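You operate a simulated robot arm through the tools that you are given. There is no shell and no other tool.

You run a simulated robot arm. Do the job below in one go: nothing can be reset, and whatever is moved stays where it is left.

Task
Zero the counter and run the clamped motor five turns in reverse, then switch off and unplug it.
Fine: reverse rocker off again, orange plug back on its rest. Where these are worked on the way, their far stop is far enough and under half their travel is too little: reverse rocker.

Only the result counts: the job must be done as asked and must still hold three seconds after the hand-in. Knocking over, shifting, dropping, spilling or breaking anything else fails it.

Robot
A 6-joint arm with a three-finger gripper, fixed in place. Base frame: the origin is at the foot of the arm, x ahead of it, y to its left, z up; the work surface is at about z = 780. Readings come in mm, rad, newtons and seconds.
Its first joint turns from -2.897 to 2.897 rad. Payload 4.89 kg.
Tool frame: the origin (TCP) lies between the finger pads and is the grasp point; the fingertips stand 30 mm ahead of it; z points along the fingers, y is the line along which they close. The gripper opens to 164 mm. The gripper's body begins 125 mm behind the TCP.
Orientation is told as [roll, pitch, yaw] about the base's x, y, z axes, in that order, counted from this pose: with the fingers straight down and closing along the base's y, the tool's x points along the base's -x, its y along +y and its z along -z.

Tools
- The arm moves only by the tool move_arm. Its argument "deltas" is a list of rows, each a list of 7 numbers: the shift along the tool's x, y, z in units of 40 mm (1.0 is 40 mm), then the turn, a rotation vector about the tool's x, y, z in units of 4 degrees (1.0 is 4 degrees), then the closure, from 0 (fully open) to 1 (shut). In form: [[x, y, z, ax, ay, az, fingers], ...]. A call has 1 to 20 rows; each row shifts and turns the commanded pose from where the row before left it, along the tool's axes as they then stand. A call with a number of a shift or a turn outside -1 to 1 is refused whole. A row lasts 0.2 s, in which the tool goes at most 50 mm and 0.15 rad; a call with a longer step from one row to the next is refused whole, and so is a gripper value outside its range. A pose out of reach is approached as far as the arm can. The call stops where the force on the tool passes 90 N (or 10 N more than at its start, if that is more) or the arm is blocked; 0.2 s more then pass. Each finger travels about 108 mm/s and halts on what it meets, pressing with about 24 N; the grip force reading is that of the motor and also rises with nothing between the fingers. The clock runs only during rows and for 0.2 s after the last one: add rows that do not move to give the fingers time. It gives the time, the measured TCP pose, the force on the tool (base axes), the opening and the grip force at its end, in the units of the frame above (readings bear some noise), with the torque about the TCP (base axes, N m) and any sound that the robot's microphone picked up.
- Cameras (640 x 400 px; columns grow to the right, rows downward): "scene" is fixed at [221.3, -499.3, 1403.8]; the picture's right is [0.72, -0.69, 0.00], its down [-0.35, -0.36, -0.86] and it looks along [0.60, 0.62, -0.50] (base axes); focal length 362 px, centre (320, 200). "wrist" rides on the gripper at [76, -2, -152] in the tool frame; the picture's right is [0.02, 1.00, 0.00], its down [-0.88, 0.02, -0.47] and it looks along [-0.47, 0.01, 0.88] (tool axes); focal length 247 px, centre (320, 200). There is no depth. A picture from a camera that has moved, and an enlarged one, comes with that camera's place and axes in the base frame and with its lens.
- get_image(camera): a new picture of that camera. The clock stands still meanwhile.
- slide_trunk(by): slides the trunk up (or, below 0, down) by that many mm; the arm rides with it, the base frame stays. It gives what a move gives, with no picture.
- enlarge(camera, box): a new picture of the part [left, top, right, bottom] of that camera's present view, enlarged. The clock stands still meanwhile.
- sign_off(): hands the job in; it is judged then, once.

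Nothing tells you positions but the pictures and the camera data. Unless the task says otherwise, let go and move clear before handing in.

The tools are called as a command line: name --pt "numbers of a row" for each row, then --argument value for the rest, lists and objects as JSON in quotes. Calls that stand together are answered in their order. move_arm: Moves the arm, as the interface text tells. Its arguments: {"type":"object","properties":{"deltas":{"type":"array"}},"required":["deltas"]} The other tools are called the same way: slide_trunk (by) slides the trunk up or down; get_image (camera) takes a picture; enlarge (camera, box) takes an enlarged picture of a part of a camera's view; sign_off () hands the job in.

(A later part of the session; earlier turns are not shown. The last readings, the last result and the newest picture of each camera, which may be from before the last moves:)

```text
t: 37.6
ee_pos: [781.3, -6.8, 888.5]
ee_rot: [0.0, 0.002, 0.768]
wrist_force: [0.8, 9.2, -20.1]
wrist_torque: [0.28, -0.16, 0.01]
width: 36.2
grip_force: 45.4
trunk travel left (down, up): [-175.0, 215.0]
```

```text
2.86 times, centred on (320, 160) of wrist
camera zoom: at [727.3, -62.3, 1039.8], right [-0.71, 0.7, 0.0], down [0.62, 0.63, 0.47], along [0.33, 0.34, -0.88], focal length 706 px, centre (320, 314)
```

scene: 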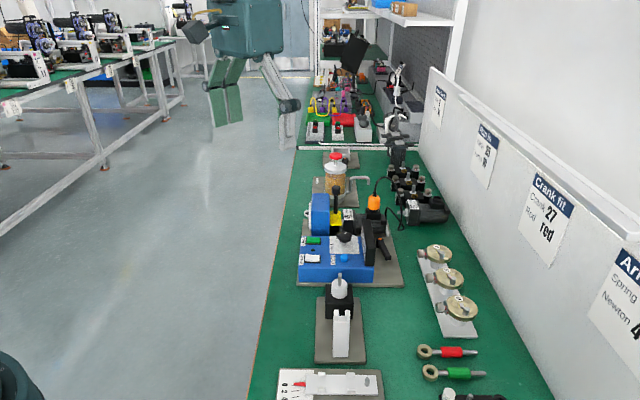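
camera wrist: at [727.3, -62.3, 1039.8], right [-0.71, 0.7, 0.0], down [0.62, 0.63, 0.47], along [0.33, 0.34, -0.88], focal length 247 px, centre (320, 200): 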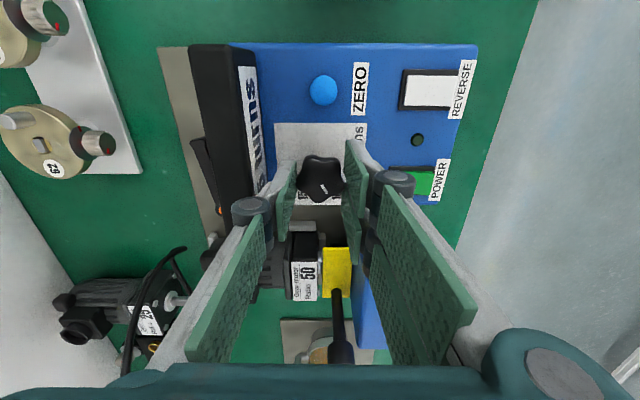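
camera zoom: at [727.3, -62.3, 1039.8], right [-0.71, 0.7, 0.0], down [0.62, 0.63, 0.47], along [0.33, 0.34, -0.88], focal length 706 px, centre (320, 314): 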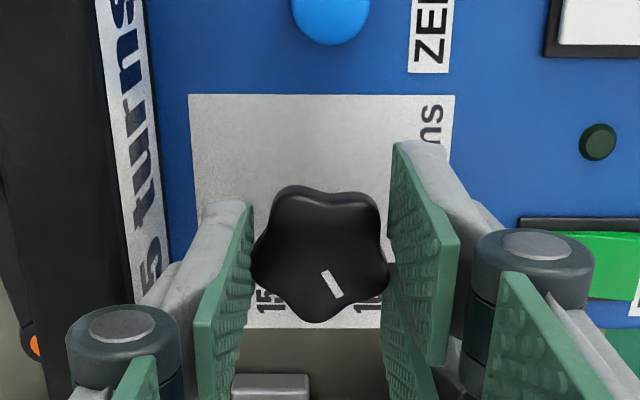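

The knob turned with the gripper (its mark kept its place in the view), so the pointer should be at 10. Another 60° to reach 5.

move_arm --pt "0 0 0.02 0 0 -1 0.9" --pt "0 0 0.02 0 0 -1 0.9" --pt "0 0 0 0 0 -1 0.9" --pt "0 0 0 0 0 -1 0.9" --pt "0 0 0 0 0 -1 0.9" --pt "0 0 0 0 0 -1 0.9" --pt "0 0 0 0 0 -1 0.9" --pt "0 0 0 0 0 -1 0.9" --pt "0 0 0 0 0 -1 0.9" --pt "0 0 0 0 0 -1 0.9" --pt "0 0 0 0 0 -1 0.9" --pt "0 0 0 0 0 -1 0.9" --pt "0 0 0 0 0 -1 0.9" --pt "0 0 0 0 0 -1 0.9" --pt "0 0 0 0 0 -1 0.9"

get_image --camera "wrist"

enlarge --camera "wrist" --box '[240, 90, 400, 230]'

enlarge --camera "scene" --box '[295, 200, 395, 280]'

```text
t: 40.8
ee_pos: [779.9, -7.3, 889.3]
ee_rot: [-0.003, 0.001, 1.817]
wrist_force: [-4.4, 14.7, 16.0]
wrist_torque: [0.82, 0.26, 0.04]
width: 35.8
grip_force: 45.3
trunk travel left (down, up): [-175.0, 215.0]
```

```text
taken
camera wrist: at [800.2, -81.5, 1039.8], right [-0.96, -0.26, 0.0], down [-0.23, 0.85, 0.47], along [-0.12, 0.46, -0.88], focal length 247 px, centre (320, 200)
```

wrist: 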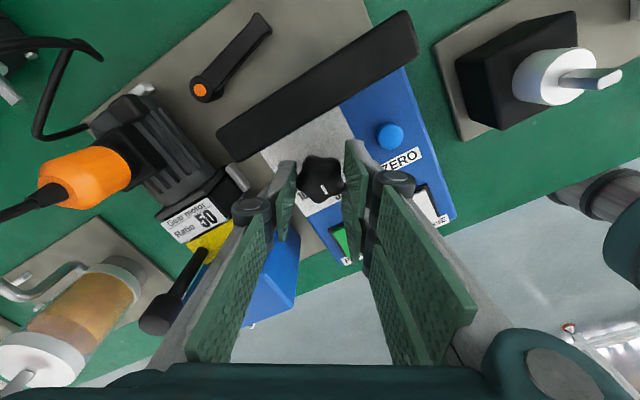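

```text
2.86 times, centred on (320, 160) of wrist
camera zoom: at [800.2, -81.5, 1039.8], right [-0.96, -0.26, 0.0], down [-0.23, 0.85, 0.47], along [-0.12, 0.46, -0.88], focal length 706 px, centre (320, 314)
```

zoom: 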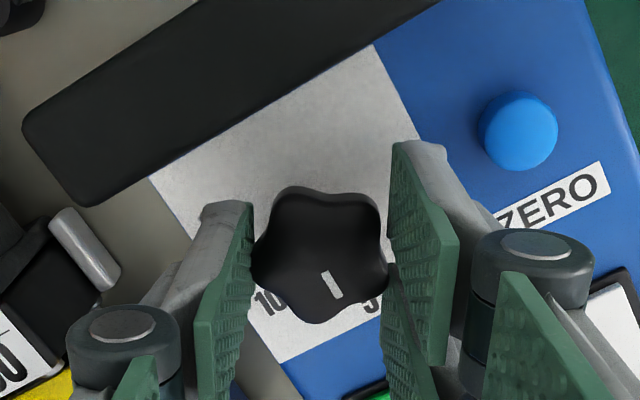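

```text
5.00 times, centred on (345, 240) of scene
camera zoom: at [221.3, -499.3, 1403.8], right [0.72, -0.69, 0.0], down [-0.35, -0.36, -0.86], along [0.6, 0.62, -0.5], focal length 1811 px, centre (195, 0)
```

zoom: 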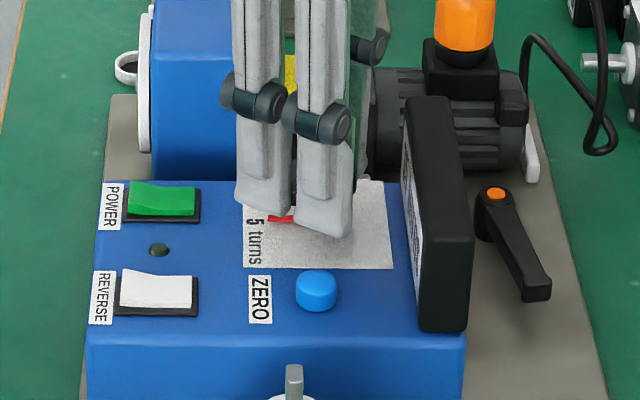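

The red pointer now points towards "5" in the scene view. I'll open gently, lift off and verify.

move_arm --pt "0 0 0 0 0 0 0.7" --pt "0 0 0 0 0 0 0.68" --pt "0 0 -0.5 0 0 0 0.68" --pt "0 0 -1 0 0 0 0.68" --pt "0 0 -1 0 0 0 0.68" --pt "0 0 0 0 0 0 0.68"

enlarge --camera "wrist" --box '[240, 90, 440, 240]'

enlarge --camera "scene" --box '[295, 200, 395, 280]'

```text
t: 42.2
ee_pos: [780.5, -8.0, 986.3]
ee_rot: [0.0, -0.001, 1.814]
wrist_force: [-1.4, -0.3, 0.7]
wrist_torque: [-0.02, -0.05, -0.03]
width: 52.5
grip_force: 0.0
trunk travel left (down, up): [-175.0, 215.0]
```

```text
2.67 times, centred on (340, 165) of wrist
camera zoom: at [801.4, -82.2, 1137.3], right [-0.96, -0.26, 0.0], down [-0.23, 0.85, 0.47], along [-0.12, 0.46, -0.88], focal length 659 px, centre (267, 293)
```

zoom: 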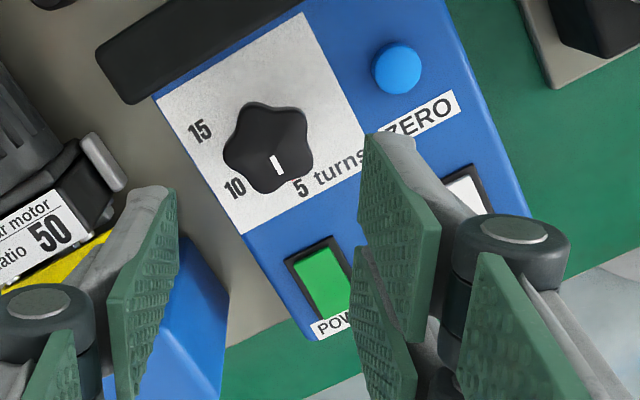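

```text
5.00 times, centred on (345, 240) of scene
camera zoom: at [221.3, -499.3, 1403.8], right [0.72, -0.69, 0.0], down [-0.35, -0.36, -0.86], along [0.6, 0.62, -0.5], focal length 1811 px, centre (195, 0)
```

zoom: 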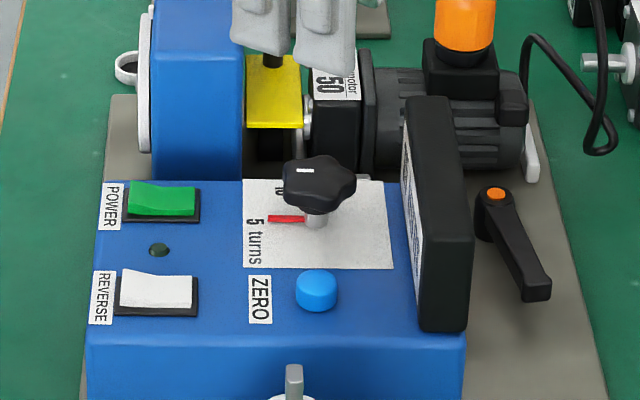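

The dial pointer now sits on 5. Next is the REVERSE rocker: I'll go to yaw 45° so the thumb presses its raised label end while the two fingers hang clear off the panel's edge.

move_arm --pt "0 0 0 0 0 1 0.68" --pt "0 0 0 0 0 1 0.68" --pt "0 0 0 0 0 1 0.68" --pt "0 0 0 0 0 1 0.68" --pt "0 0 0 0 0 1 0.68" --pt "0 0 0 0 0 1 0.68" --pt "0 0 0 0 0 1 0.68" --pt "0 0 0 0 0 1 0.68" --pt "0 0 0 0 0 1 0.68" --pt "0 0 0 0 0 1 0.68" --pt "0 0 0 0 0 1 0.68" --pt "0 0 0 0 0 1 0.68" --pt "0 0 0 0 0 1 0.68" --pt "0 0 0 0 0 1 0.68" --pt "0 0 0 0 0 0.74 0.68" --pt "0.387 0.75 0 0 0 0 0.68" --pt "0.387 0.75 0 0 0 0 0.68" --pt "0.387 0.75 0 0 0 0 0.68" --pt "0.387 0.75 0 0 0 0 0.68" --pt "0 0 0 0 0 0 0.68"

get_image --camera "wrist"

enlarge --camera "wrist" --box '[200, 120, 400, 270]'

```text
t: 46.4
ee_pos: [651.1, 33.3, 987.0]
ee_rot: [0.0, 0.0, 0.786]
wrist_force: [-0.9, 0.0, -0.2]
wrist_torque: [0.06, -0.08, 0.05]
width: 52.5
grip_force: 0.1
trunk travel left (down, up): [-175.0, 215.0]
```

```text
taken
camera wrist: at [598.0, -22.3, 1138.6], right [-0.72, 0.69, 0.0], down [0.61, 0.64, 0.47], along [0.33, 0.34, -0.88], focal length 247 px, centre (320, 200)
```

wrist: 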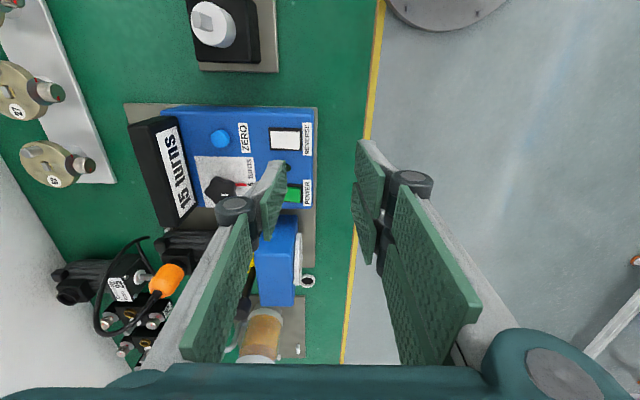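

```text
2.67 times, centred on (300, 195) of wrist
camera zoom: at [598.0, -22.3, 1138.6], right [-0.72, 0.69, 0.0], down [0.61, 0.64, 0.47], along [0.33, 0.34, -0.88], focal length 659 px, centre (373, 213)
```

zoom: 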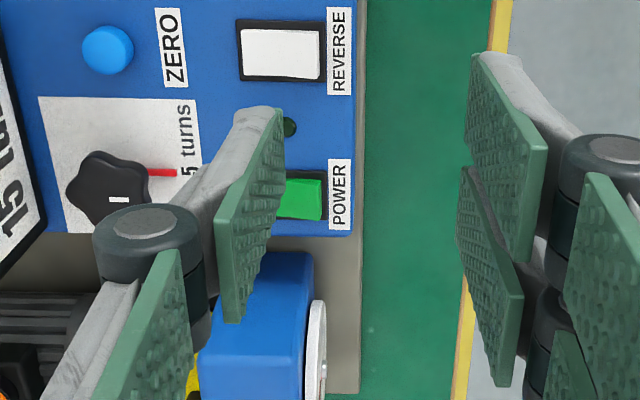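

REVERSE refines to about [680, 3] and the thumb is lined up over its label end. Lowering to just above the rocker, then checking.

move_arm --pt "0 0 0.9 0 0 0 0.68" --pt "0 0 0.9 0 0 0 0.68" --pt "0 0 0.7 0 0 0 0.68" --pt "0 0 0 0 0 0 0.68"

get_image --camera "wrist"

enlarge --camera "scene" --box '[280, 210, 380, 290]'

```text
t: 47.4
ee_pos: [651.3, 34.2, 886.9]
ee_rot: [0.001, 0.002, 0.784]
wrist_force: [-0.6, -0.8, -0.7]
wrist_torque: [-0.02, 0.04, 0.0]
width: 52.6
grip_force: 0.0
trunk travel left (down, up): [-175.0, 215.0]
```

```text
taken
camera wrist: at [599.1, -21.3, 1038.3], right [-0.72, 0.69, 0.0], down [0.61, 0.64, 0.47], along [0.33, 0.34, -0.88], focal length 247 px, centre (320, 200)
```

wrist: 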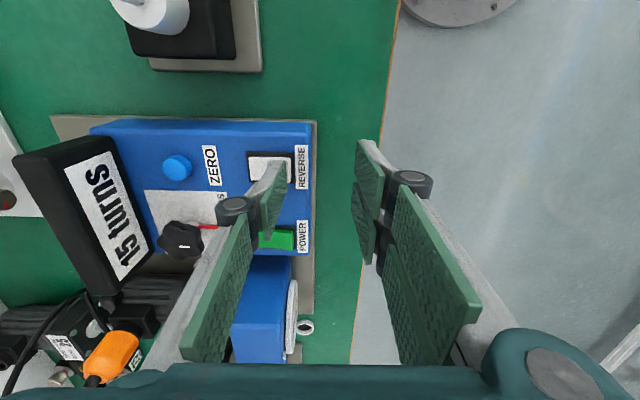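

```text
5.00 times, centred on (330, 250) of scene
camera zoom: at [221.3, -499.3, 1403.8], right [0.72, -0.69, 0.0], down [-0.35, -0.36, -0.86], along [0.6, 0.62, -0.5], focal length 1811 px, centre (270, -50)
```

zoom: 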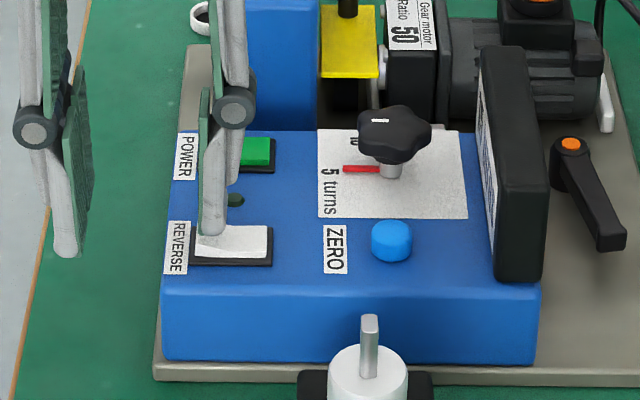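

The thumb is just over the label end of REVERSE. I'll press down in small steps, watching the force.

move_arm --pt "0 0 0.1 0 0 0 0.68" --pt "0 0 0.1 0 0 0 0.68"

enlarge --camera "scene" --box '[295, 235, 345, 275]'

```text
t: 48.0
ee_pos: [651.1, 33.1, 880.7]
ee_rot: [0.0, 0.0, 0.786]
wrist_force: [0.0, -0.4, 1.0]
wrist_torque: [0.0, -0.06, -0.01]
width: 52.4
grip_force: 0.1
trunk travel left (down, up): [-175.0, 215.0]
```

```text
10.00 times, centred on (320, 255) of scene
camera zoom: at [221.3, -499.3, 1403.8], right [0.72, -0.69, 0.0], down [-0.35, -0.36, -0.86], along [0.6, 0.62, -0.5], focal length 3623 px, centre (320, -350)
```

zoom: 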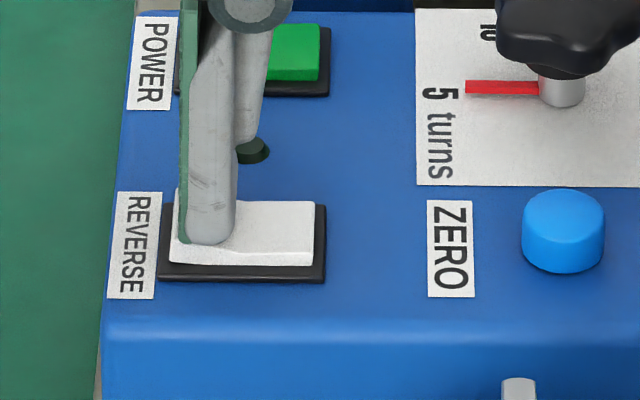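

No contact yet at tip z ≈ 851. Continuing in small steps.

move_arm --pt "0 0 0.06 0 0 0 0.68" --pt "0 0 0.06 0 0 0 0.68"

enlarge --camera "scene" --box '[295, 235, 345, 275]'

```text
t: 48.6
ee_pos: [653.1, 33.4, 876.3]
ee_rot: [-0.001, 0.0, 0.784]
wrist_force: [6.9, -4.0, 37.0]
wrist_torque: [-1.01, -1.06, 0.02]
width: 57.7
grip_force: 5.5
trunk travel left (down, up): [-175.0, 215.0]
```

```text
10.00 times, centred on (320, 255) of scene
camera zoom: at [221.3, -499.3, 1403.8], right [0.72, -0.69, 0.0], down [-0.35, -0.36, -0.86], along [0.6, 0.62, -0.5], focal length 3623 px, centre (320, -350)
```

zoom: 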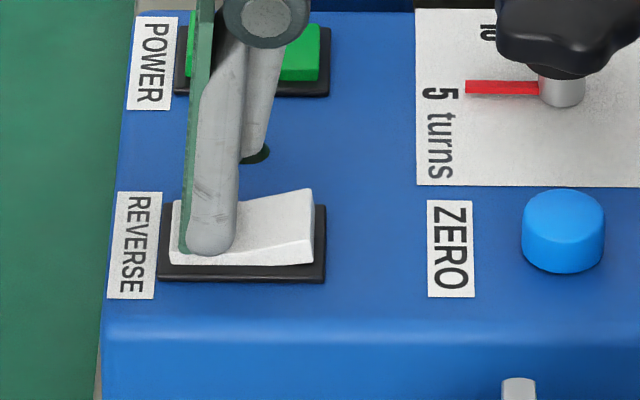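

REVERSE has flipped: its label end is down. I'll lift off and confirm it stays on.

move_arm --pt "0 0 -0.3 0 0 0 0.68" --pt "0 0 -1 0 0 0 0.68" --pt "0 0 -1 0 0 0 0.68" --pt "0 0 0 0 0 0 0.68"

enlarge --camera "scene" --box '[295, 210, 395, 290]'

get_image --camera "wrist"

```text
t: 49.6
ee_pos: [653.2, 33.1, 964.4]
ee_rot: [0.0, 0.002, 0.786]
wrist_force: [0.1, 0.0, -0.7]
wrist_torque: [-0.02, -0.04, 0.02]
width: 52.5
grip_force: 0.1
trunk travel left (down, up): [-175.0, 215.0]
```

```text
5.00 times, centred on (345, 250) of scene
camera zoom: at [221.3, -499.3, 1403.8], right [0.72, -0.69, 0.0], down [-0.35, -0.36, -0.86], along [0.6, 0.62, -0.5], focal length 1811 px, centre (195, -50)
```

zoom: 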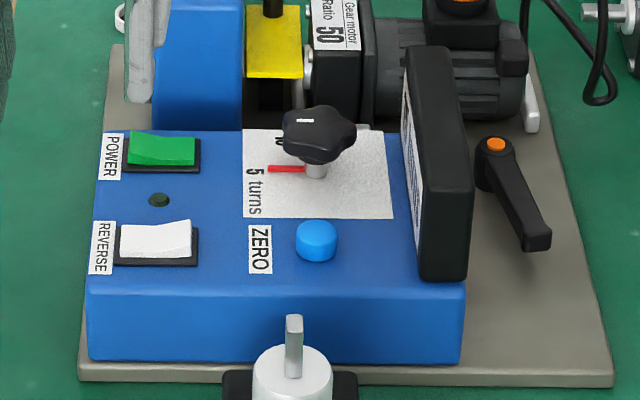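

```text
taken
camera wrist: at [600.3, -22.9, 1114.9], right [-0.72, 0.69, 0.0], down [0.61, 0.64, 0.47], along [0.33, 0.34, -0.88], focal length 247 px, centre (320, 200)
```

wrist: 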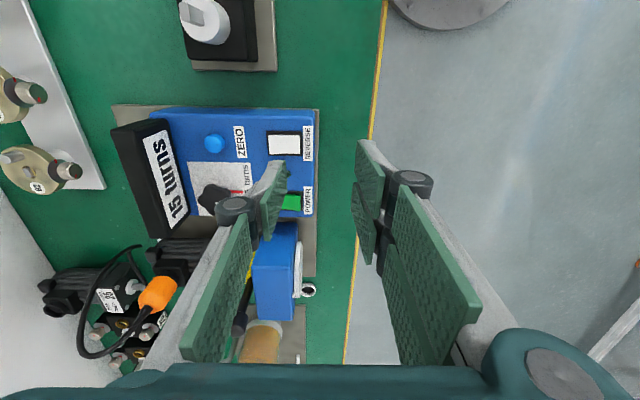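

REVERSE stays on. Next I'll close the fingers and move over the ZERO button (about [736.5, -49.6]), lowering to just above it.

move_arm --pt "0 -0.978 0 0 0 0 0.8" --pt "0 -0.978 0 0 0 0 0.9" --pt "0 -0.978 0 0 0 0 1" --pt "0 0 0.8 0 0 0 1" --pt "0 0 0.7 0 0 0 1" --pt "0 0 0.3 0 0 0 1" --pt "0 0 0 0 0 0 1"

get_image --camera "wrist"

enlarge --camera "scene" --box '[295, 210, 395, 290]'

```text
t: 51.2
ee_pos: [734.4, -49.8, 895.8]
ee_rot: [0.0, 0.001, 0.786]
wrist_force: [-0.7, -0.5, 0.5]
wrist_torque: [0.01, 0.0, 0.03]
width: 0.0
grip_force: 24.2
trunk travel left (down, up): [-175.0, 215.0]
```

```text
taken
camera wrist: at [682.9, -106.0, 1046.4], right [-0.72, 0.69, 0.0], down [0.61, 0.64, 0.47], along [0.33, 0.34, -0.88], focal length 247 px, centre (320, 200)
```

wrist: 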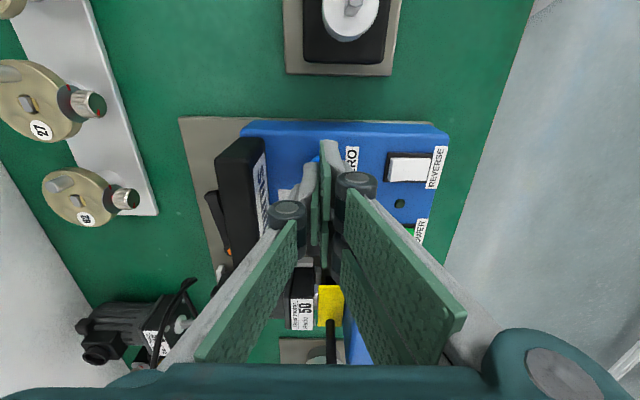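

```text
5.00 times, centred on (345, 250) of scene
camera zoom: at [221.3, -499.3, 1403.8], right [0.72, -0.69, 0.0], down [-0.35, -0.36, -0.86], along [0.6, 0.62, -0.5], focal length 1811 px, centre (195, -50)
```

zoom: 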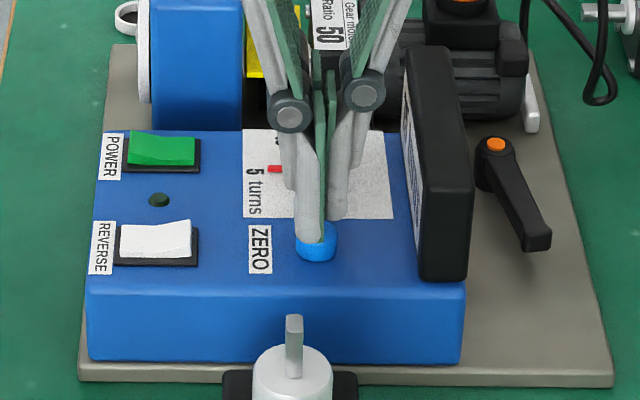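

Fingers are closed right above ZERO. Pressing down in small steps.

move_arm --pt "-0.035 -0.035 0.25 0 0 0 1" --pt "0 0 0.08 0 0 0 1"

enlarge --camera "scene" --box '[325, 225, 385, 275]'

```text
t: 51.8
ee_pos: [736.0, -49.9, 881.6]
ee_rot: [0.001, 0.0, 0.785]
wrist_force: [-0.4, 0.0, -0.3]
wrist_torque: [-0.02, -0.04, -0.01]
width: 0.1
grip_force: 24.0
trunk travel left (down, up): [-175.0, 215.0]
```

```text
8.00 times, centred on (355, 250) of scene
camera zoom: at [221.3, -499.3, 1403.8], right [0.72, -0.69, 0.0], down [-0.35, -0.36, -0.86], along [0.6, 0.62, -0.5], focal length 2898 px, centre (40, -200)
```

zoom: 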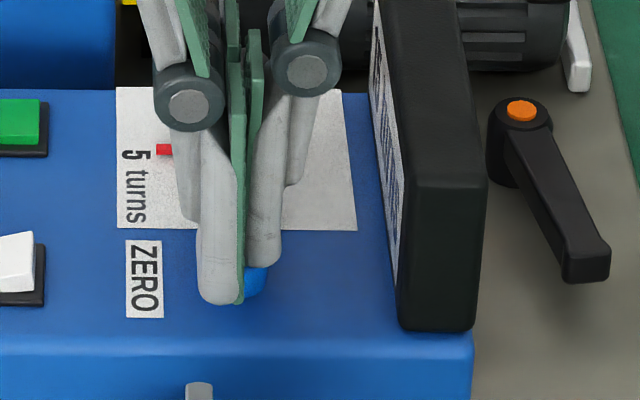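

The thumb pad is over the button. Continuing down.

move_arm --pt "0 0 0.06 0 0 0 1" --pt "0 0 0.04 0 0 0 1"

enlarge --camera "scene" --box '[325, 225, 385, 275]'

```text
t: 52.4
ee_pos: [736.0, -50.0, 878.5]
ee_rot: [-0.001, -0.001, 0.785]
wrist_force: [-0.5, 0.6, 0.6]
wrist_torque: [-0.03, 0.0, 0.0]
width: 0.1
grip_force: 23.9
trunk travel left (down, up): [-175.0, 215.0]
```

```text
8.00 times, centred on (355, 250) of scene
camera zoom: at [221.3, -499.3, 1403.8], right [0.72, -0.69, 0.0], down [-0.35, -0.36, -0.86], along [0.6, 0.62, -0.5], focal length 2898 px, centre (40, -200)
```

zoom: 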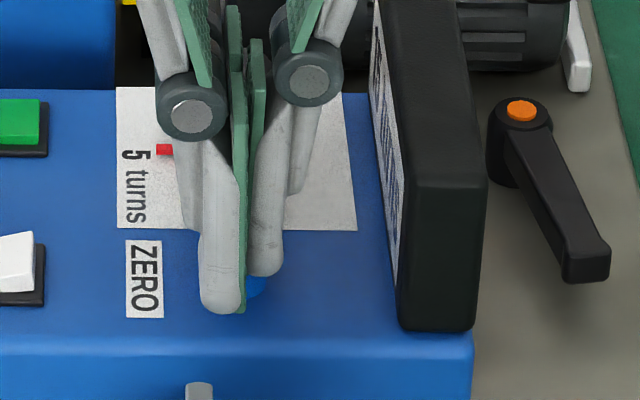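

Still no force at tip z ≈ 848.5. A little further.

move_arm --pt "0 0 0.05 0 0 0 1" --pt "0 0 0.03 0 0 0 1"

enlarge --camera "scene" --box '[325, 225, 385, 275]'

get_image --camera "wrist"

```text
t: 53.0
ee_pos: [736.9, -49.4, 874.5]
ee_rot: [-0.001, 0.0, 0.785]
wrist_force: [-0.2, -1.4, 2.6]
wrist_torque: [-0.05, -0.03, -0.01]
width: 6.0
grip_force: 45.5
trunk travel left (down, up): [-175.0, 215.0]
heard: click
```

```text
8.00 times, centred on (355, 250) of scene
camera zoom: at [221.3, -499.3, 1403.8], right [0.72, -0.69, 0.0], down [-0.35, -0.36, -0.86], along [0.6, 0.62, -0.5], focal length 2898 px, centre (40, -200)
```

zoom: 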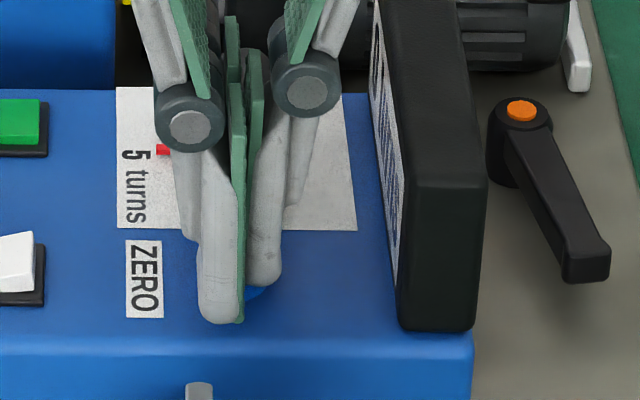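

```text
taken
camera wrist: at [683.8, -105.2, 1025.3], right [-0.72, 0.69, 0.0], down [0.61, 0.64, 0.47], along [0.33, 0.34, -0.88], focal length 247 px, centre (320, 200)
```

wrist: 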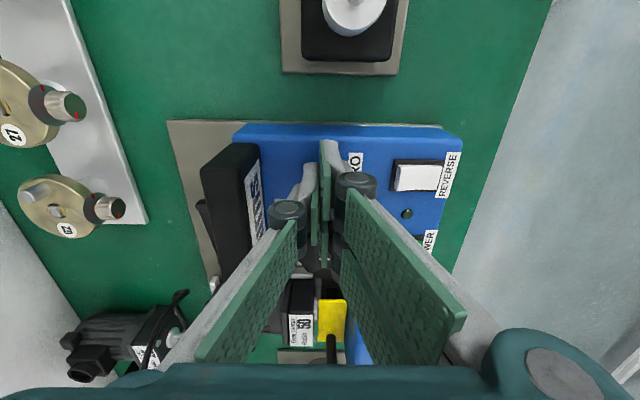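

A click was heard. I'll lift off and read the display.

move_arm --pt "0 0 -0.3 0 0 0 1" --pt "0 0 -0.8 0 0 0 1" --pt "0 0 -1 0 0 0 1" --pt "0 0.9 0 0 0 0 1" --pt "0 0.9 0 0 0 0 1" --pt "0 0 0 0 0 0 1"

get_image --camera "wrist"

enlarge --camera "scene" --box '[295, 210, 395, 290]'

```text
t: 54.4
ee_pos: [685.7, 0.6, 957.3]
ee_rot: [0.0, -0.001, 0.785]
wrist_force: [-0.7, 0.6, 0.1]
wrist_torque: [0.06, -0.05, -0.01]
width: 0.3
grip_force: 45.3
trunk travel left (down, up): [-175.0, 215.0]
```

```text
taken
camera wrist: at [633.7, -56.4, 1109.1], right [-0.72, 0.69, 0.0], down [0.61, 0.64, 0.47], along [0.33, 0.34, -0.88], focal length 247 px, centre (320, 200)
```

wrist: 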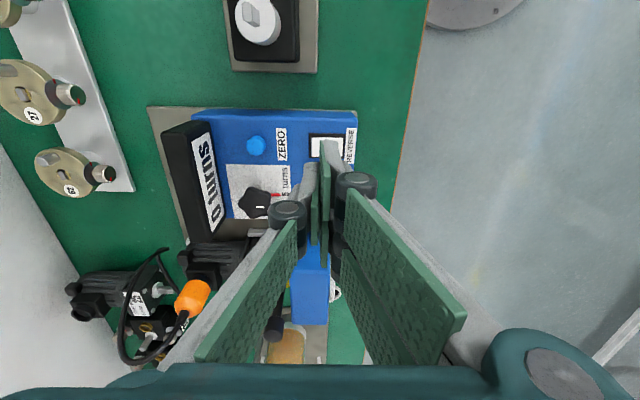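

```text
5.00 times, centred on (345, 250) of scene
camera zoom: at [221.3, -499.3, 1403.8], right [0.72, -0.69, 0.0], down [-0.35, -0.36, -0.86], along [0.6, 0.62, -0.5], focal length 1811 px, centre (195, -50)
```

zoom: 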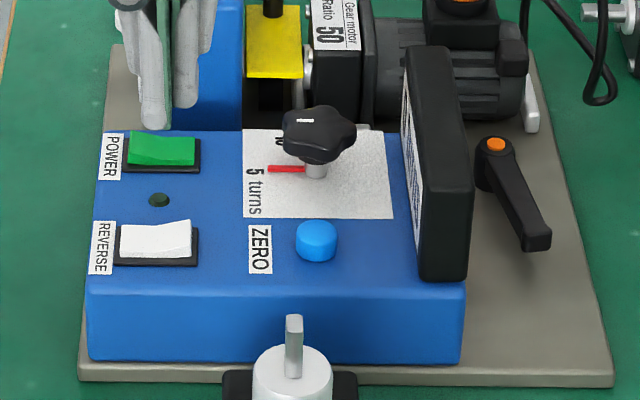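

The display reads "0 turns" with REVERSE on and the dial at 5. Now I'll position the thumb over the label end of POWER (rocker centre about [732, 55]), keeping clear of the gauge box.

move_arm --pt "0 0 0 0 0 0 0.68" --pt "-0.86 0.59 0 0 0 0 0.68" --pt "-0.86 0.59 0 0 0 0 0.68" --pt "0 0 0.6 0 0 0 0.68" --pt "0 0 0 0 0 0 0.68"

get_image --camera "wrist"

enlarge --camera "wrist" --box '[200, 100, 360, 220]'

enlarge --camera "scene" --box '[290, 200, 370, 270]'

```text
t: 55.6
ee_pos: [701.1, 82.9, 933.8]
ee_rot: [0.0, -0.001, 0.783]
wrist_force: [0.0, 0.0, -0.1]
wrist_torque: [-0.02, 0.02, 0.03]
width: 52.6
grip_force: 0.1
trunk travel left (down, up): [-175.0, 215.0]
```

```text
taken
camera wrist: at [648.0, 26.6, 1085.7], right [-0.72, 0.69, 0.0], down [0.61, 0.64, 0.47], along [0.33, 0.34, -0.88], focal length 247 px, centre (320, 200)
```

wrist: 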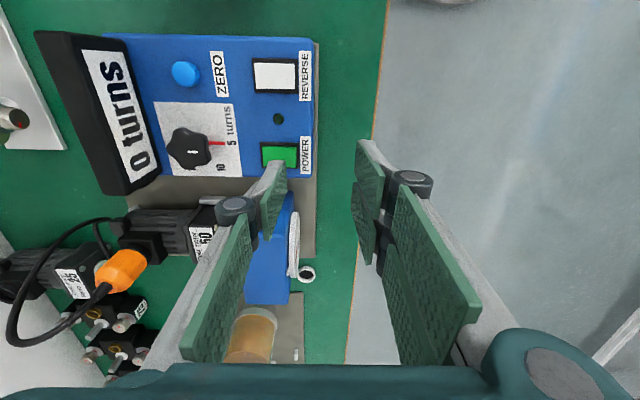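

```text
3.33 times, centred on (280, 160) of wrist
camera zoom: at [648.0, 26.6, 1085.7], right [-0.72, 0.69, 0.0], down [0.61, 0.64, 0.47], along [0.33, 0.34, -0.88], focal length 823 px, centre (453, 333)
```

zoom: 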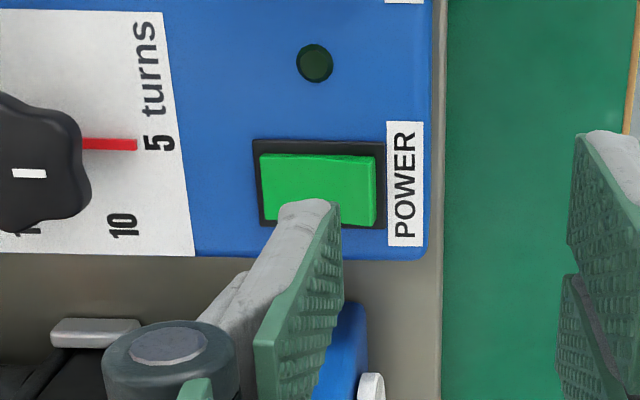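

```text
5.71 times, centred on (330, 235) of scene
camera zoom: at [221.3, -499.3, 1403.8], right [0.72, -0.69, 0.0], down [-0.35, -0.36, -0.86], along [0.6, 0.62, -0.5], focal length 2070 px, centre (263, 0)
```

zoom: 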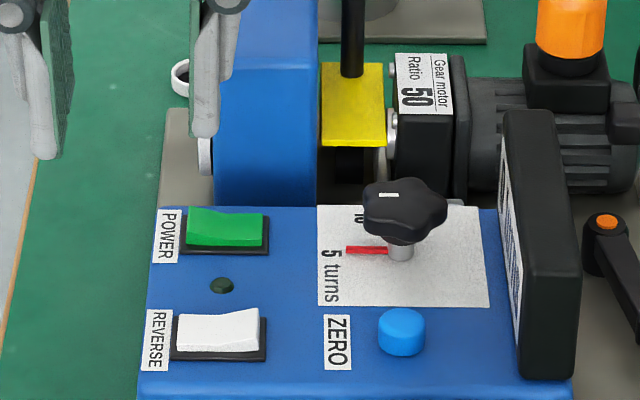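

The thumb is over POWER's label end. Lowering close, then pressing.

move_arm --pt "0 0 0.7 0 0 0 0.68" --pt "0 0 0.55 0 0 0 0.68" --pt "0 0 0 0 0 0 0.68"

enlarge --camera "scene" --box '[290, 200, 370, 270]'

```text
t: 56.4
ee_pos: [699.4, 82.5, 883.3]
ee_rot: [0.0, 0.0, 0.784]
wrist_force: [0.1, -0.6, -0.7]
wrist_torque: [0.0, 0.0, 0.01]
width: 52.5
grip_force: 0.0
trunk travel left (down, up): [-175.0, 215.0]
```

```text
5.71 times, centred on (330, 235) of scene
camera zoom: at [221.3, -499.3, 1403.8], right [0.72, -0.69, 0.0], down [-0.35, -0.36, -0.86], along [0.6, 0.62, -0.5], focal length 2070 px, centre (263, 0)
```

zoom: 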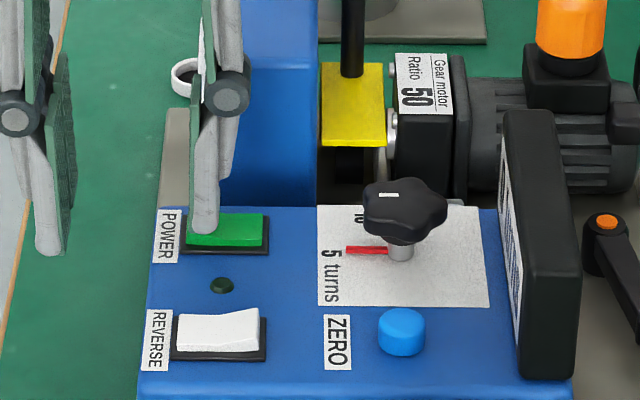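

Ready: now pressing POWER on.

move_arm --pt "0 0 0.1 0 0 0 0.68" --pt "0 0 0.08 0 0 0 0.68"

enlarge --camera "scene" --box '[290, 200, 370, 270]'

get_image --camera "wrist"

```text
t: 57.0
ee_pos: [700.8, 81.9, 878.2]
ee_rot: [-0.001, 0.0, 0.786]
wrist_force: [-1.2, 0.4, 3.2]
wrist_torque: [-0.09, -0.12, 0.01]
width: 52.6
grip_force: 0.0
trunk travel left (down, up): [-175.0, 215.0]
```

```text
5.71 times, centred on (330, 235) of scene
camera zoom: at [221.3, -499.3, 1403.8], right [0.72, -0.69, 0.0], down [-0.35, -0.36, -0.86], along [0.6, 0.62, -0.5], focal length 2070 px, centre (263, 0)
```

zoom: 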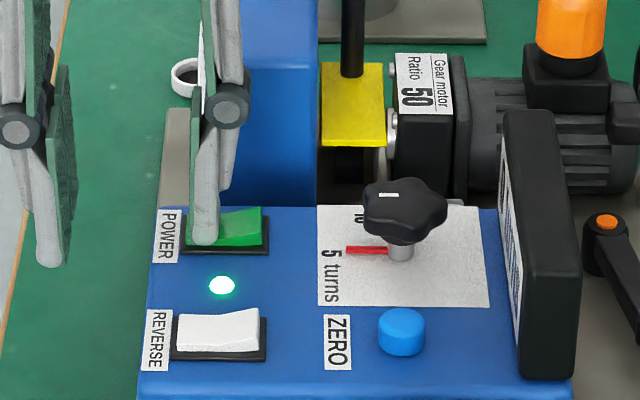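

```text
taken
camera wrist: at [647.6, 27.3, 1028.5], right [-0.72, 0.69, 0.0], down [0.61, 0.64, 0.47], along [0.33, 0.34, -0.88], focal length 247 px, centre (320, 200)
```

wrist: 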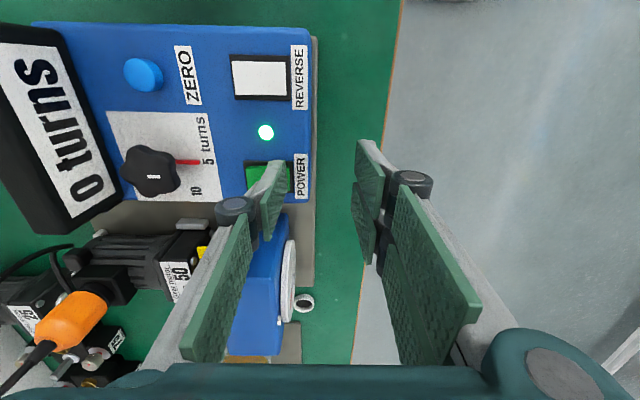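

The LED is lit and POWER is on. I'll lift slightly and shift over the other end of the rocker, watching the counter.

move_arm --pt "0 0 -0.4 0 0 0 0.68" --pt "0 -0.55 0 0 0 0 0.68"

get_image --camera "wrist"

enlarge --camera "scene" --box '[290, 200, 370, 270]'

```text
t: 57.6
ee_pos: [716.4, 65.9, 892.9]
ee_rot: [0.0, -0.001, 0.785]
wrist_force: [0.0, 0.1, -0.4]
wrist_torque: [0.02, -0.07, 0.01]
width: 52.4
grip_force: 0.0
trunk travel left (down, up): [-175.0, 215.0]
```

```text
taken
camera wrist: at [662.6, 10.6, 1044.4], right [-0.72, 0.69, 0.0], down [0.61, 0.64, 0.47], along [0.33, 0.34, -0.88], focal length 247 px, centre (320, 200)
```

wrist: 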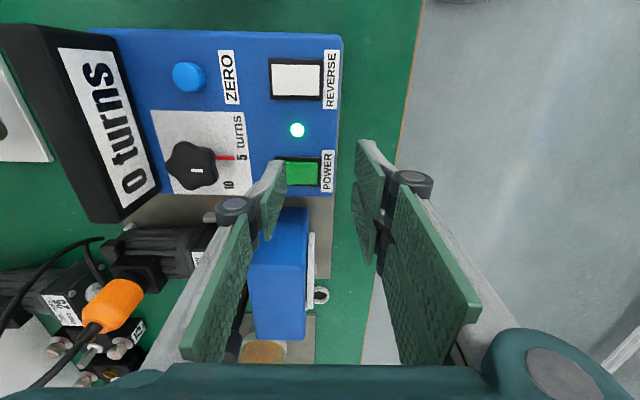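

```text
5.71 times, centred on (330, 235) of scene
camera zoom: at [221.3, -499.3, 1403.8], right [0.72, -0.69, 0.0], down [-0.35, -0.36, -0.86], along [0.6, 0.62, -0.5], focal length 2070 px, centre (263, 0)
```

zoom: 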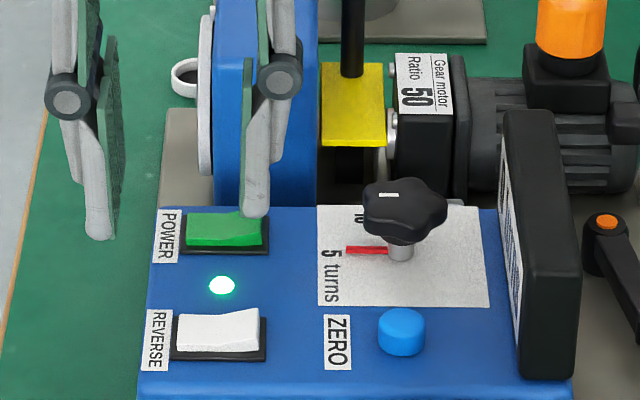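

Counter still reads 0 shortly after start. I'll wait a little without moving and watch.

move_arm --pt "0 0 0 0 0 0 0.68" --pt "0 0 0 0 0 0 0.68"

enlarge --camera "wrist" --box '[0, 0, 360, 345]'

```text
t: 58.2
ee_pos: [716.0, 66.1, 893.3]
ee_rot: [0.001, 0.0, 0.784]
wrist_force: [-0.1, 0.0, -0.5]
wrist_torque: [-0.03, 0.04, 0.0]
width: 52.1
grip_force: 0.1
trunk travel left (down, up): [-175.0, 215.0]
```

```text
1.16 times, centred on (180, 172) of wrist
camera zoom: at [663.0, 10.2, 1044.1], right [-0.72, 0.69, 0.0], down [0.61, 0.64, 0.47], along [0.33, 0.34, -0.88], focal length 286 px, centre (482, 232)
```

zoom: 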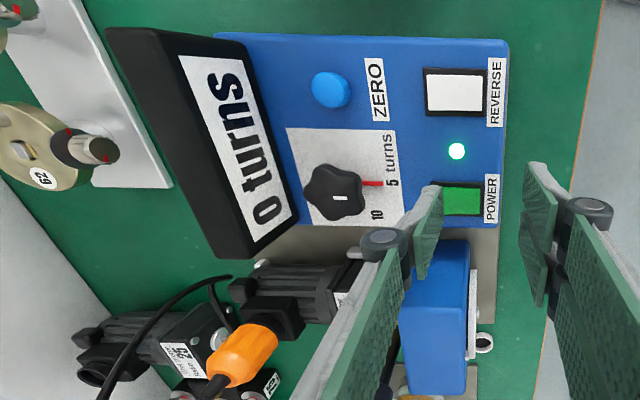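

Still 0 after about 1.3 s; maybe it turns slowly. Waiting another second.

move_arm --pt "0 0 0 0 0 0 0.68" --pt "0 0 0 0 0 0 0.68" --pt "0 0 0 0 0 0 0.68" --pt "0 0 0 0 0 0 0.68"

enlarge --camera "wrist" --box '[0, 0, 360, 345]'

enlarge --camera "scene" --box '[300, 180, 380, 230]'

```text
t: 59.2
ee_pos: [714.7, 66.5, 893.3]
ee_rot: [0.0, 0.001, 0.785]
wrist_force: [0.2, -0.2, 0.2]
wrist_torque: [0.01, -0.01, -0.01]
width: 52.6
grip_force: 0.1
trunk travel left (down, up): [-175.0, 215.0]
```

```text
1.16 times, centred on (180, 172) of wrist
camera zoom: at [662.9, 10.3, 1044.1], right [-0.72, 0.69, 0.0], down [0.61, 0.64, 0.47], along [0.33, 0.34, -0.88], focal length 286 px, centre (482, 232)
```

zoom: 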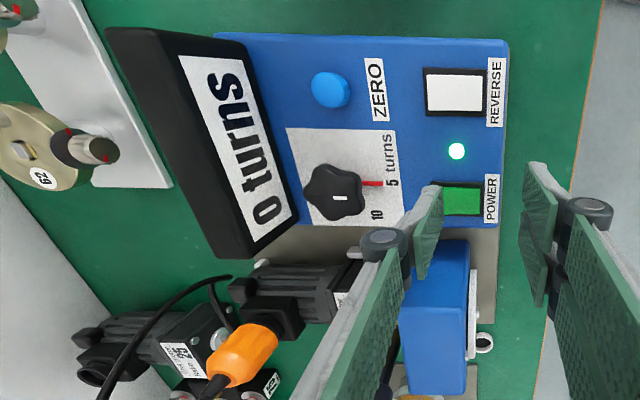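

```text
8.00 times, centred on (340, 205) of scene
camera zoom: at [221.3, -499.3, 1403.8], right [0.72, -0.69, 0.0], down [-0.35, -0.36, -0.86], along [0.6, 0.62, -0.5], focal length 2898 px, centre (160, 160)
```

zoom: 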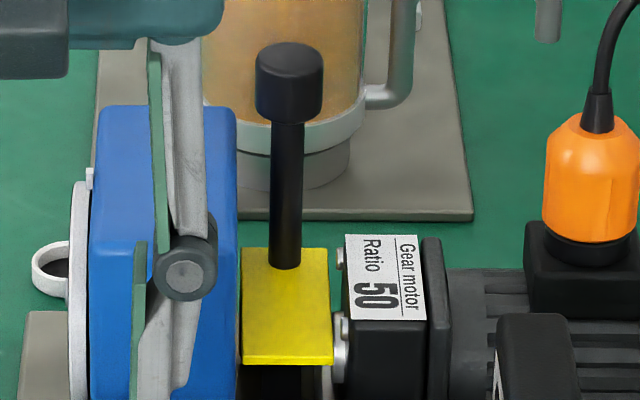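

Still 0. The output may be slow (ratio 50), so I'll wait two more seconds and check again.

move_arm --pt "0 0 0 0 0 0 0.68" --pt "0 0 0 0 0 0 0.68" --pt "0 0 0 0 0 0 0.68" --pt "0 0 0 0 0 0 0.68" --pt "0 0 0 0 0 0 0.68" --pt "0 0 0 0 0 0 0.68" --pt "0 0 0 0 0 0 0.68" --pt "0 0 0 0 0 0 0.68"

enlarge --camera "wrist" --box '[0, 0, 360, 345]'

enlarge --camera "scene" --box '[300, 180, 380, 230]'

```text
t: 61.0
ee_pos: [716.0, 65.3, 893.0]
ee_rot: [-0.001, 0.001, 0.786]
wrist_force: [0.3, -0.4, -0.5]
wrist_torque: [0.0, 0.0, 0.01]
width: 52.5
grip_force: 0.0
trunk travel left (down, up): [-175.0, 215.0]
```

```text
1.16 times, centred on (180, 172) of wrist
camera zoom: at [662.9, 10.3, 1044.1], right [-0.72, 0.69, 0.0], down [0.61, 0.64, 0.47], along [0.33, 0.34, -0.88], focal length 286 px, centre (482, 232)
```

zoom: 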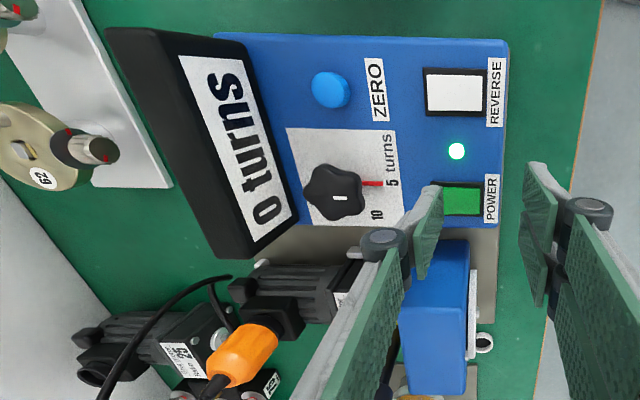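

```text
8.00 times, centred on (340, 205) of scene
camera zoom: at [221.3, -499.3, 1403.8], right [0.72, -0.69, 0.0], down [-0.35, -0.36, -0.86], along [0.6, 0.62, -0.5], focal length 2898 px, centre (160, 160)
```

zoom: 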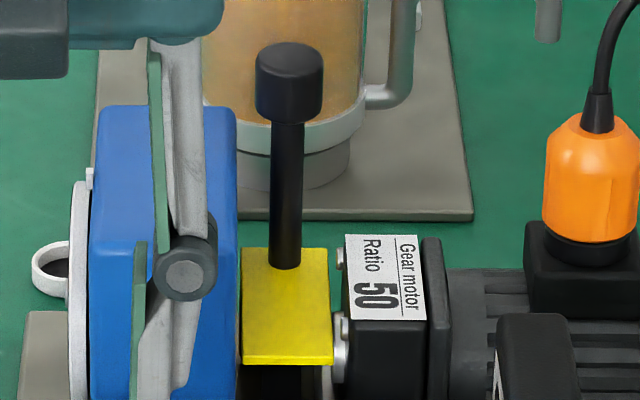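

Still 0 after about 4 s, so I need to see whether the indicator disc is turning at all. I'll back off to the pose from which both the disc and the display were visible.

move_arm --pt "0 0 -0.9 0 0 0 0.68" --pt "0 0 -0.9 0 0 0 0.68" --pt "0 0 -0.87 0 0 0 0.68" --pt "-0.894 0.33 0 0 0 0 0.68" --pt "-0.894 0.33 0 0 0 0 0.6" --pt "-0.894 0.33 0 0 0 0 0.4" --pt "-0.894 0.33 0 0 0 0 0.2" --pt "-0.894 0.33 0 0 0 0 0.0" --pt "0 0 0 0 0 1 0.0" --pt "0 0 0 0 0 1 0.0" --pt "0 0 0 0 0 1 0.0" --pt "0 0 0 0 0 1 0.0" --pt "0 0 0 0 0 1 0.0" --pt "0 0 0 0 0 1 0.0" --pt "0 0 0 0 0 1 0.0" --pt "0 0 0 0 0 1 0.0" --pt "0 0 0 0 0 1 0.0" --pt "0 0 0 0 0 1 0.0" --pt "0 0 0 0 0 1 0.0" --pt "0 0 0 0 0 0.25 0.0"

get_image --camera "wrist"

enlarge --camera "wrist" --box '[0, 0, 300, 220]'

```text
t: 65.2
ee_pos: [797.2, 240.6, 1000.9]
ee_rot: [-0.001, -0.001, 0.001]
wrist_force: [-0.8, -0.1, 0.3]
wrist_torque: [0.01, -0.02, 0.0]
width: 164.0
grip_force: 0.0
trunk travel left (down, up): [-175.0, 215.0]
```

```text
taken
camera wrist: at [720.7, 238.9, 1151.9], right [-0.02, 1.0, 0.0], down [0.88, 0.02, 0.47], along [0.47, 0.01, -0.88], focal length 247 px, centre (320, 200)
```

wrist: 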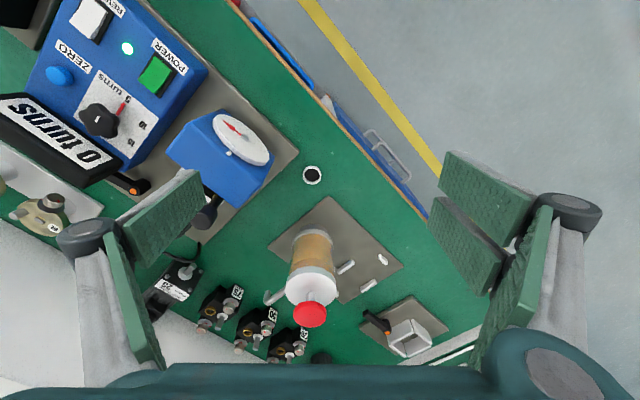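

```text
1.82 times, centred on (150, 110) of wrist
camera zoom: at [720.7, 238.9, 1151.9], right [-0.02, 1.0, 0.0], down [0.88, 0.02, 0.47], along [0.47, 0.01, -0.88], focal length 449 px, centre (629, 364)
```

zoom: 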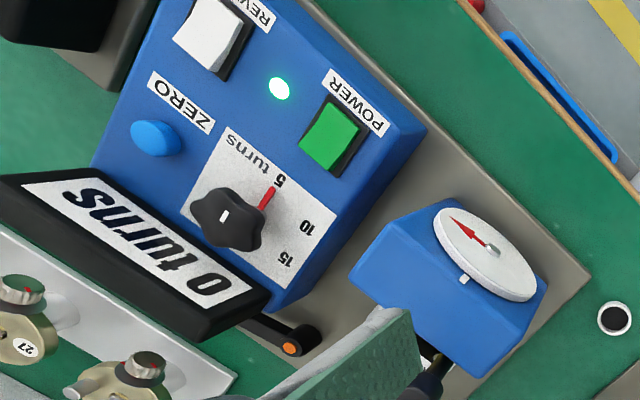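

The disc's red arrow has moved, so the motor is turning slowly. I'll stay here and watch the counter.

move_arm --pt "0 0 0 0 0 0 0" --pt "0 0 0 0 0 0 0" --pt "0 0 0 0 0 0 0" --pt "0 0 0 0 0 0 0" --pt "0 0 0 0 0 0 0" --pt "0 0 0 0 0 0 0" --pt "0 0 0 0 0 0 0" --pt "0 0 0 0 0 0 0" --pt "0 0 0 0 0 0 0" --pt "0 0 0 0 0 0 0"

enlarge --camera "wrist" --box '[0, 0, 300, 220]'

```text
t: 67.4
ee_pos: [795.7, 241.2, 1000.9]
ee_rot: [-0.001, 0.0, 0.0]
wrist_force: [-0.3, -0.1, -0.6]
wrist_torque: [0.01, 0.0, 0.03]
width: 164.2
grip_force: 0.1
trunk travel left (down, up): [-175.0, 215.0]
```

```text
1.82 times, centred on (150, 110) of wrist
camera zoom: at [720.7, 238.8, 1151.8], right [-0.02, 1.0, 0.0], down [0.88, 0.02, 0.47], along [0.47, 0.01, -0.88], focal length 449 px, centre (629, 364)
```

zoom: 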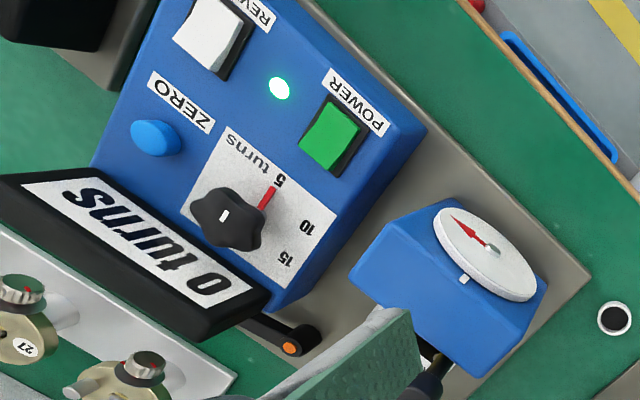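

enlarge --camera "wrist" --box '[200, 100, 280, 170]'

move_arm --pt "0 0 0 0 0 0 0" --pt "0 0 0 0 0 0 0" --pt "0 0 0 0 0 0 0" --pt "0 0 0 0 0 0 0" --pt "0 0 0 0 0 0 0" --pt "0 0 0 0 0 0 0" --pt "0 0 0 0 0 0 0" --pt "0 0 0 0 0 0 0" --pt "0 0 0 0 0 0 0" --pt "0 0 0 0 0 0 0" --pt "0 0 0 0 0 0 0" --pt "0 0 0 0 0 0 0" --pt "0 0 0 0 0 0 0" --pt "0 0 0 0 0 0 0" --pt "0 0 0 0 0 0 0"

enlarge --camera "wrist" --box '[200, 100, 280, 170]'

enlarge --camera "wrist" --box '[0, 0, 300, 220]'

```text
5.71 times, centred on (240, 135) of wrist
camera zoom: at [720.7, 238.8, 1151.8], right [-0.02, 1.0, 0.0], down [0.88, 0.02, 0.47], along [0.47, 0.01, -0.88], focal length 1411 px, centre (777, 571)
```

zoom: 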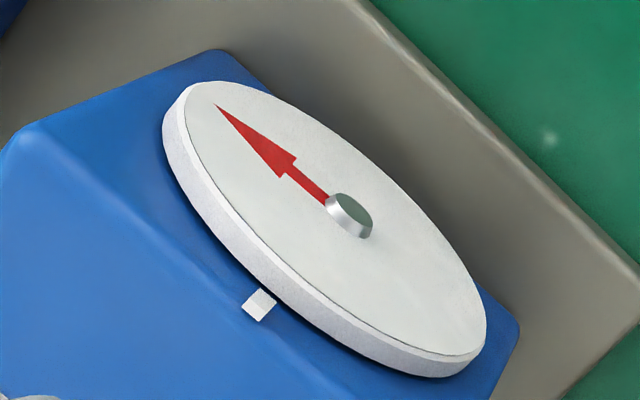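

```text
t: 70.6
ee_pos: [797.0, 241.2, 1000.8]
ee_rot: [0.0, -0.001, -0.001]
wrist_force: [-0.4, -0.8, -0.3]
wrist_torque: [0.05, -0.02, -0.03]
width: 164.0
grip_force: 0.1
trunk travel left (down, up): [-175.0, 215.0]
```

```text
5.71 times, centred on (240, 135) of wrist
camera zoom: at [720.7, 238.8, 1151.8], right [-0.02, 1.0, 0.0], down [0.88, 0.02, 0.47], along [0.47, 0.01, -0.88], focal length 1411 px, centre (777, 571)
```

zoom: 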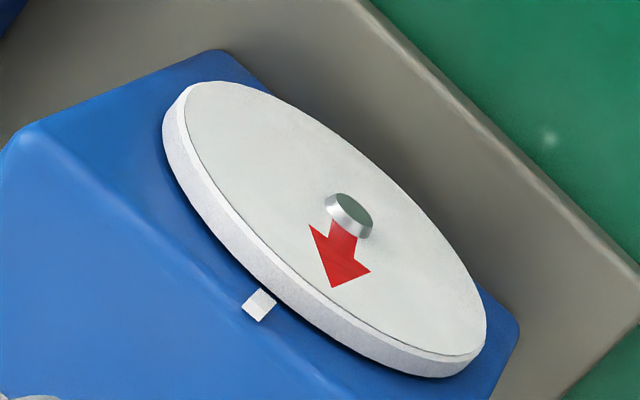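

```text
1.82 times, centred on (150, 110) of wrist
camera zoom: at [720.7, 238.8, 1151.8], right [-0.02, 1.0, 0.0], down [0.88, 0.02, 0.47], along [0.47, 0.01, -0.88], focal length 449 px, centre (629, 364)
```

zoom: 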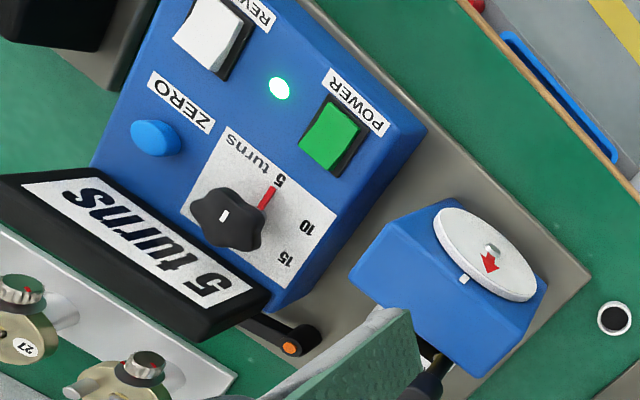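

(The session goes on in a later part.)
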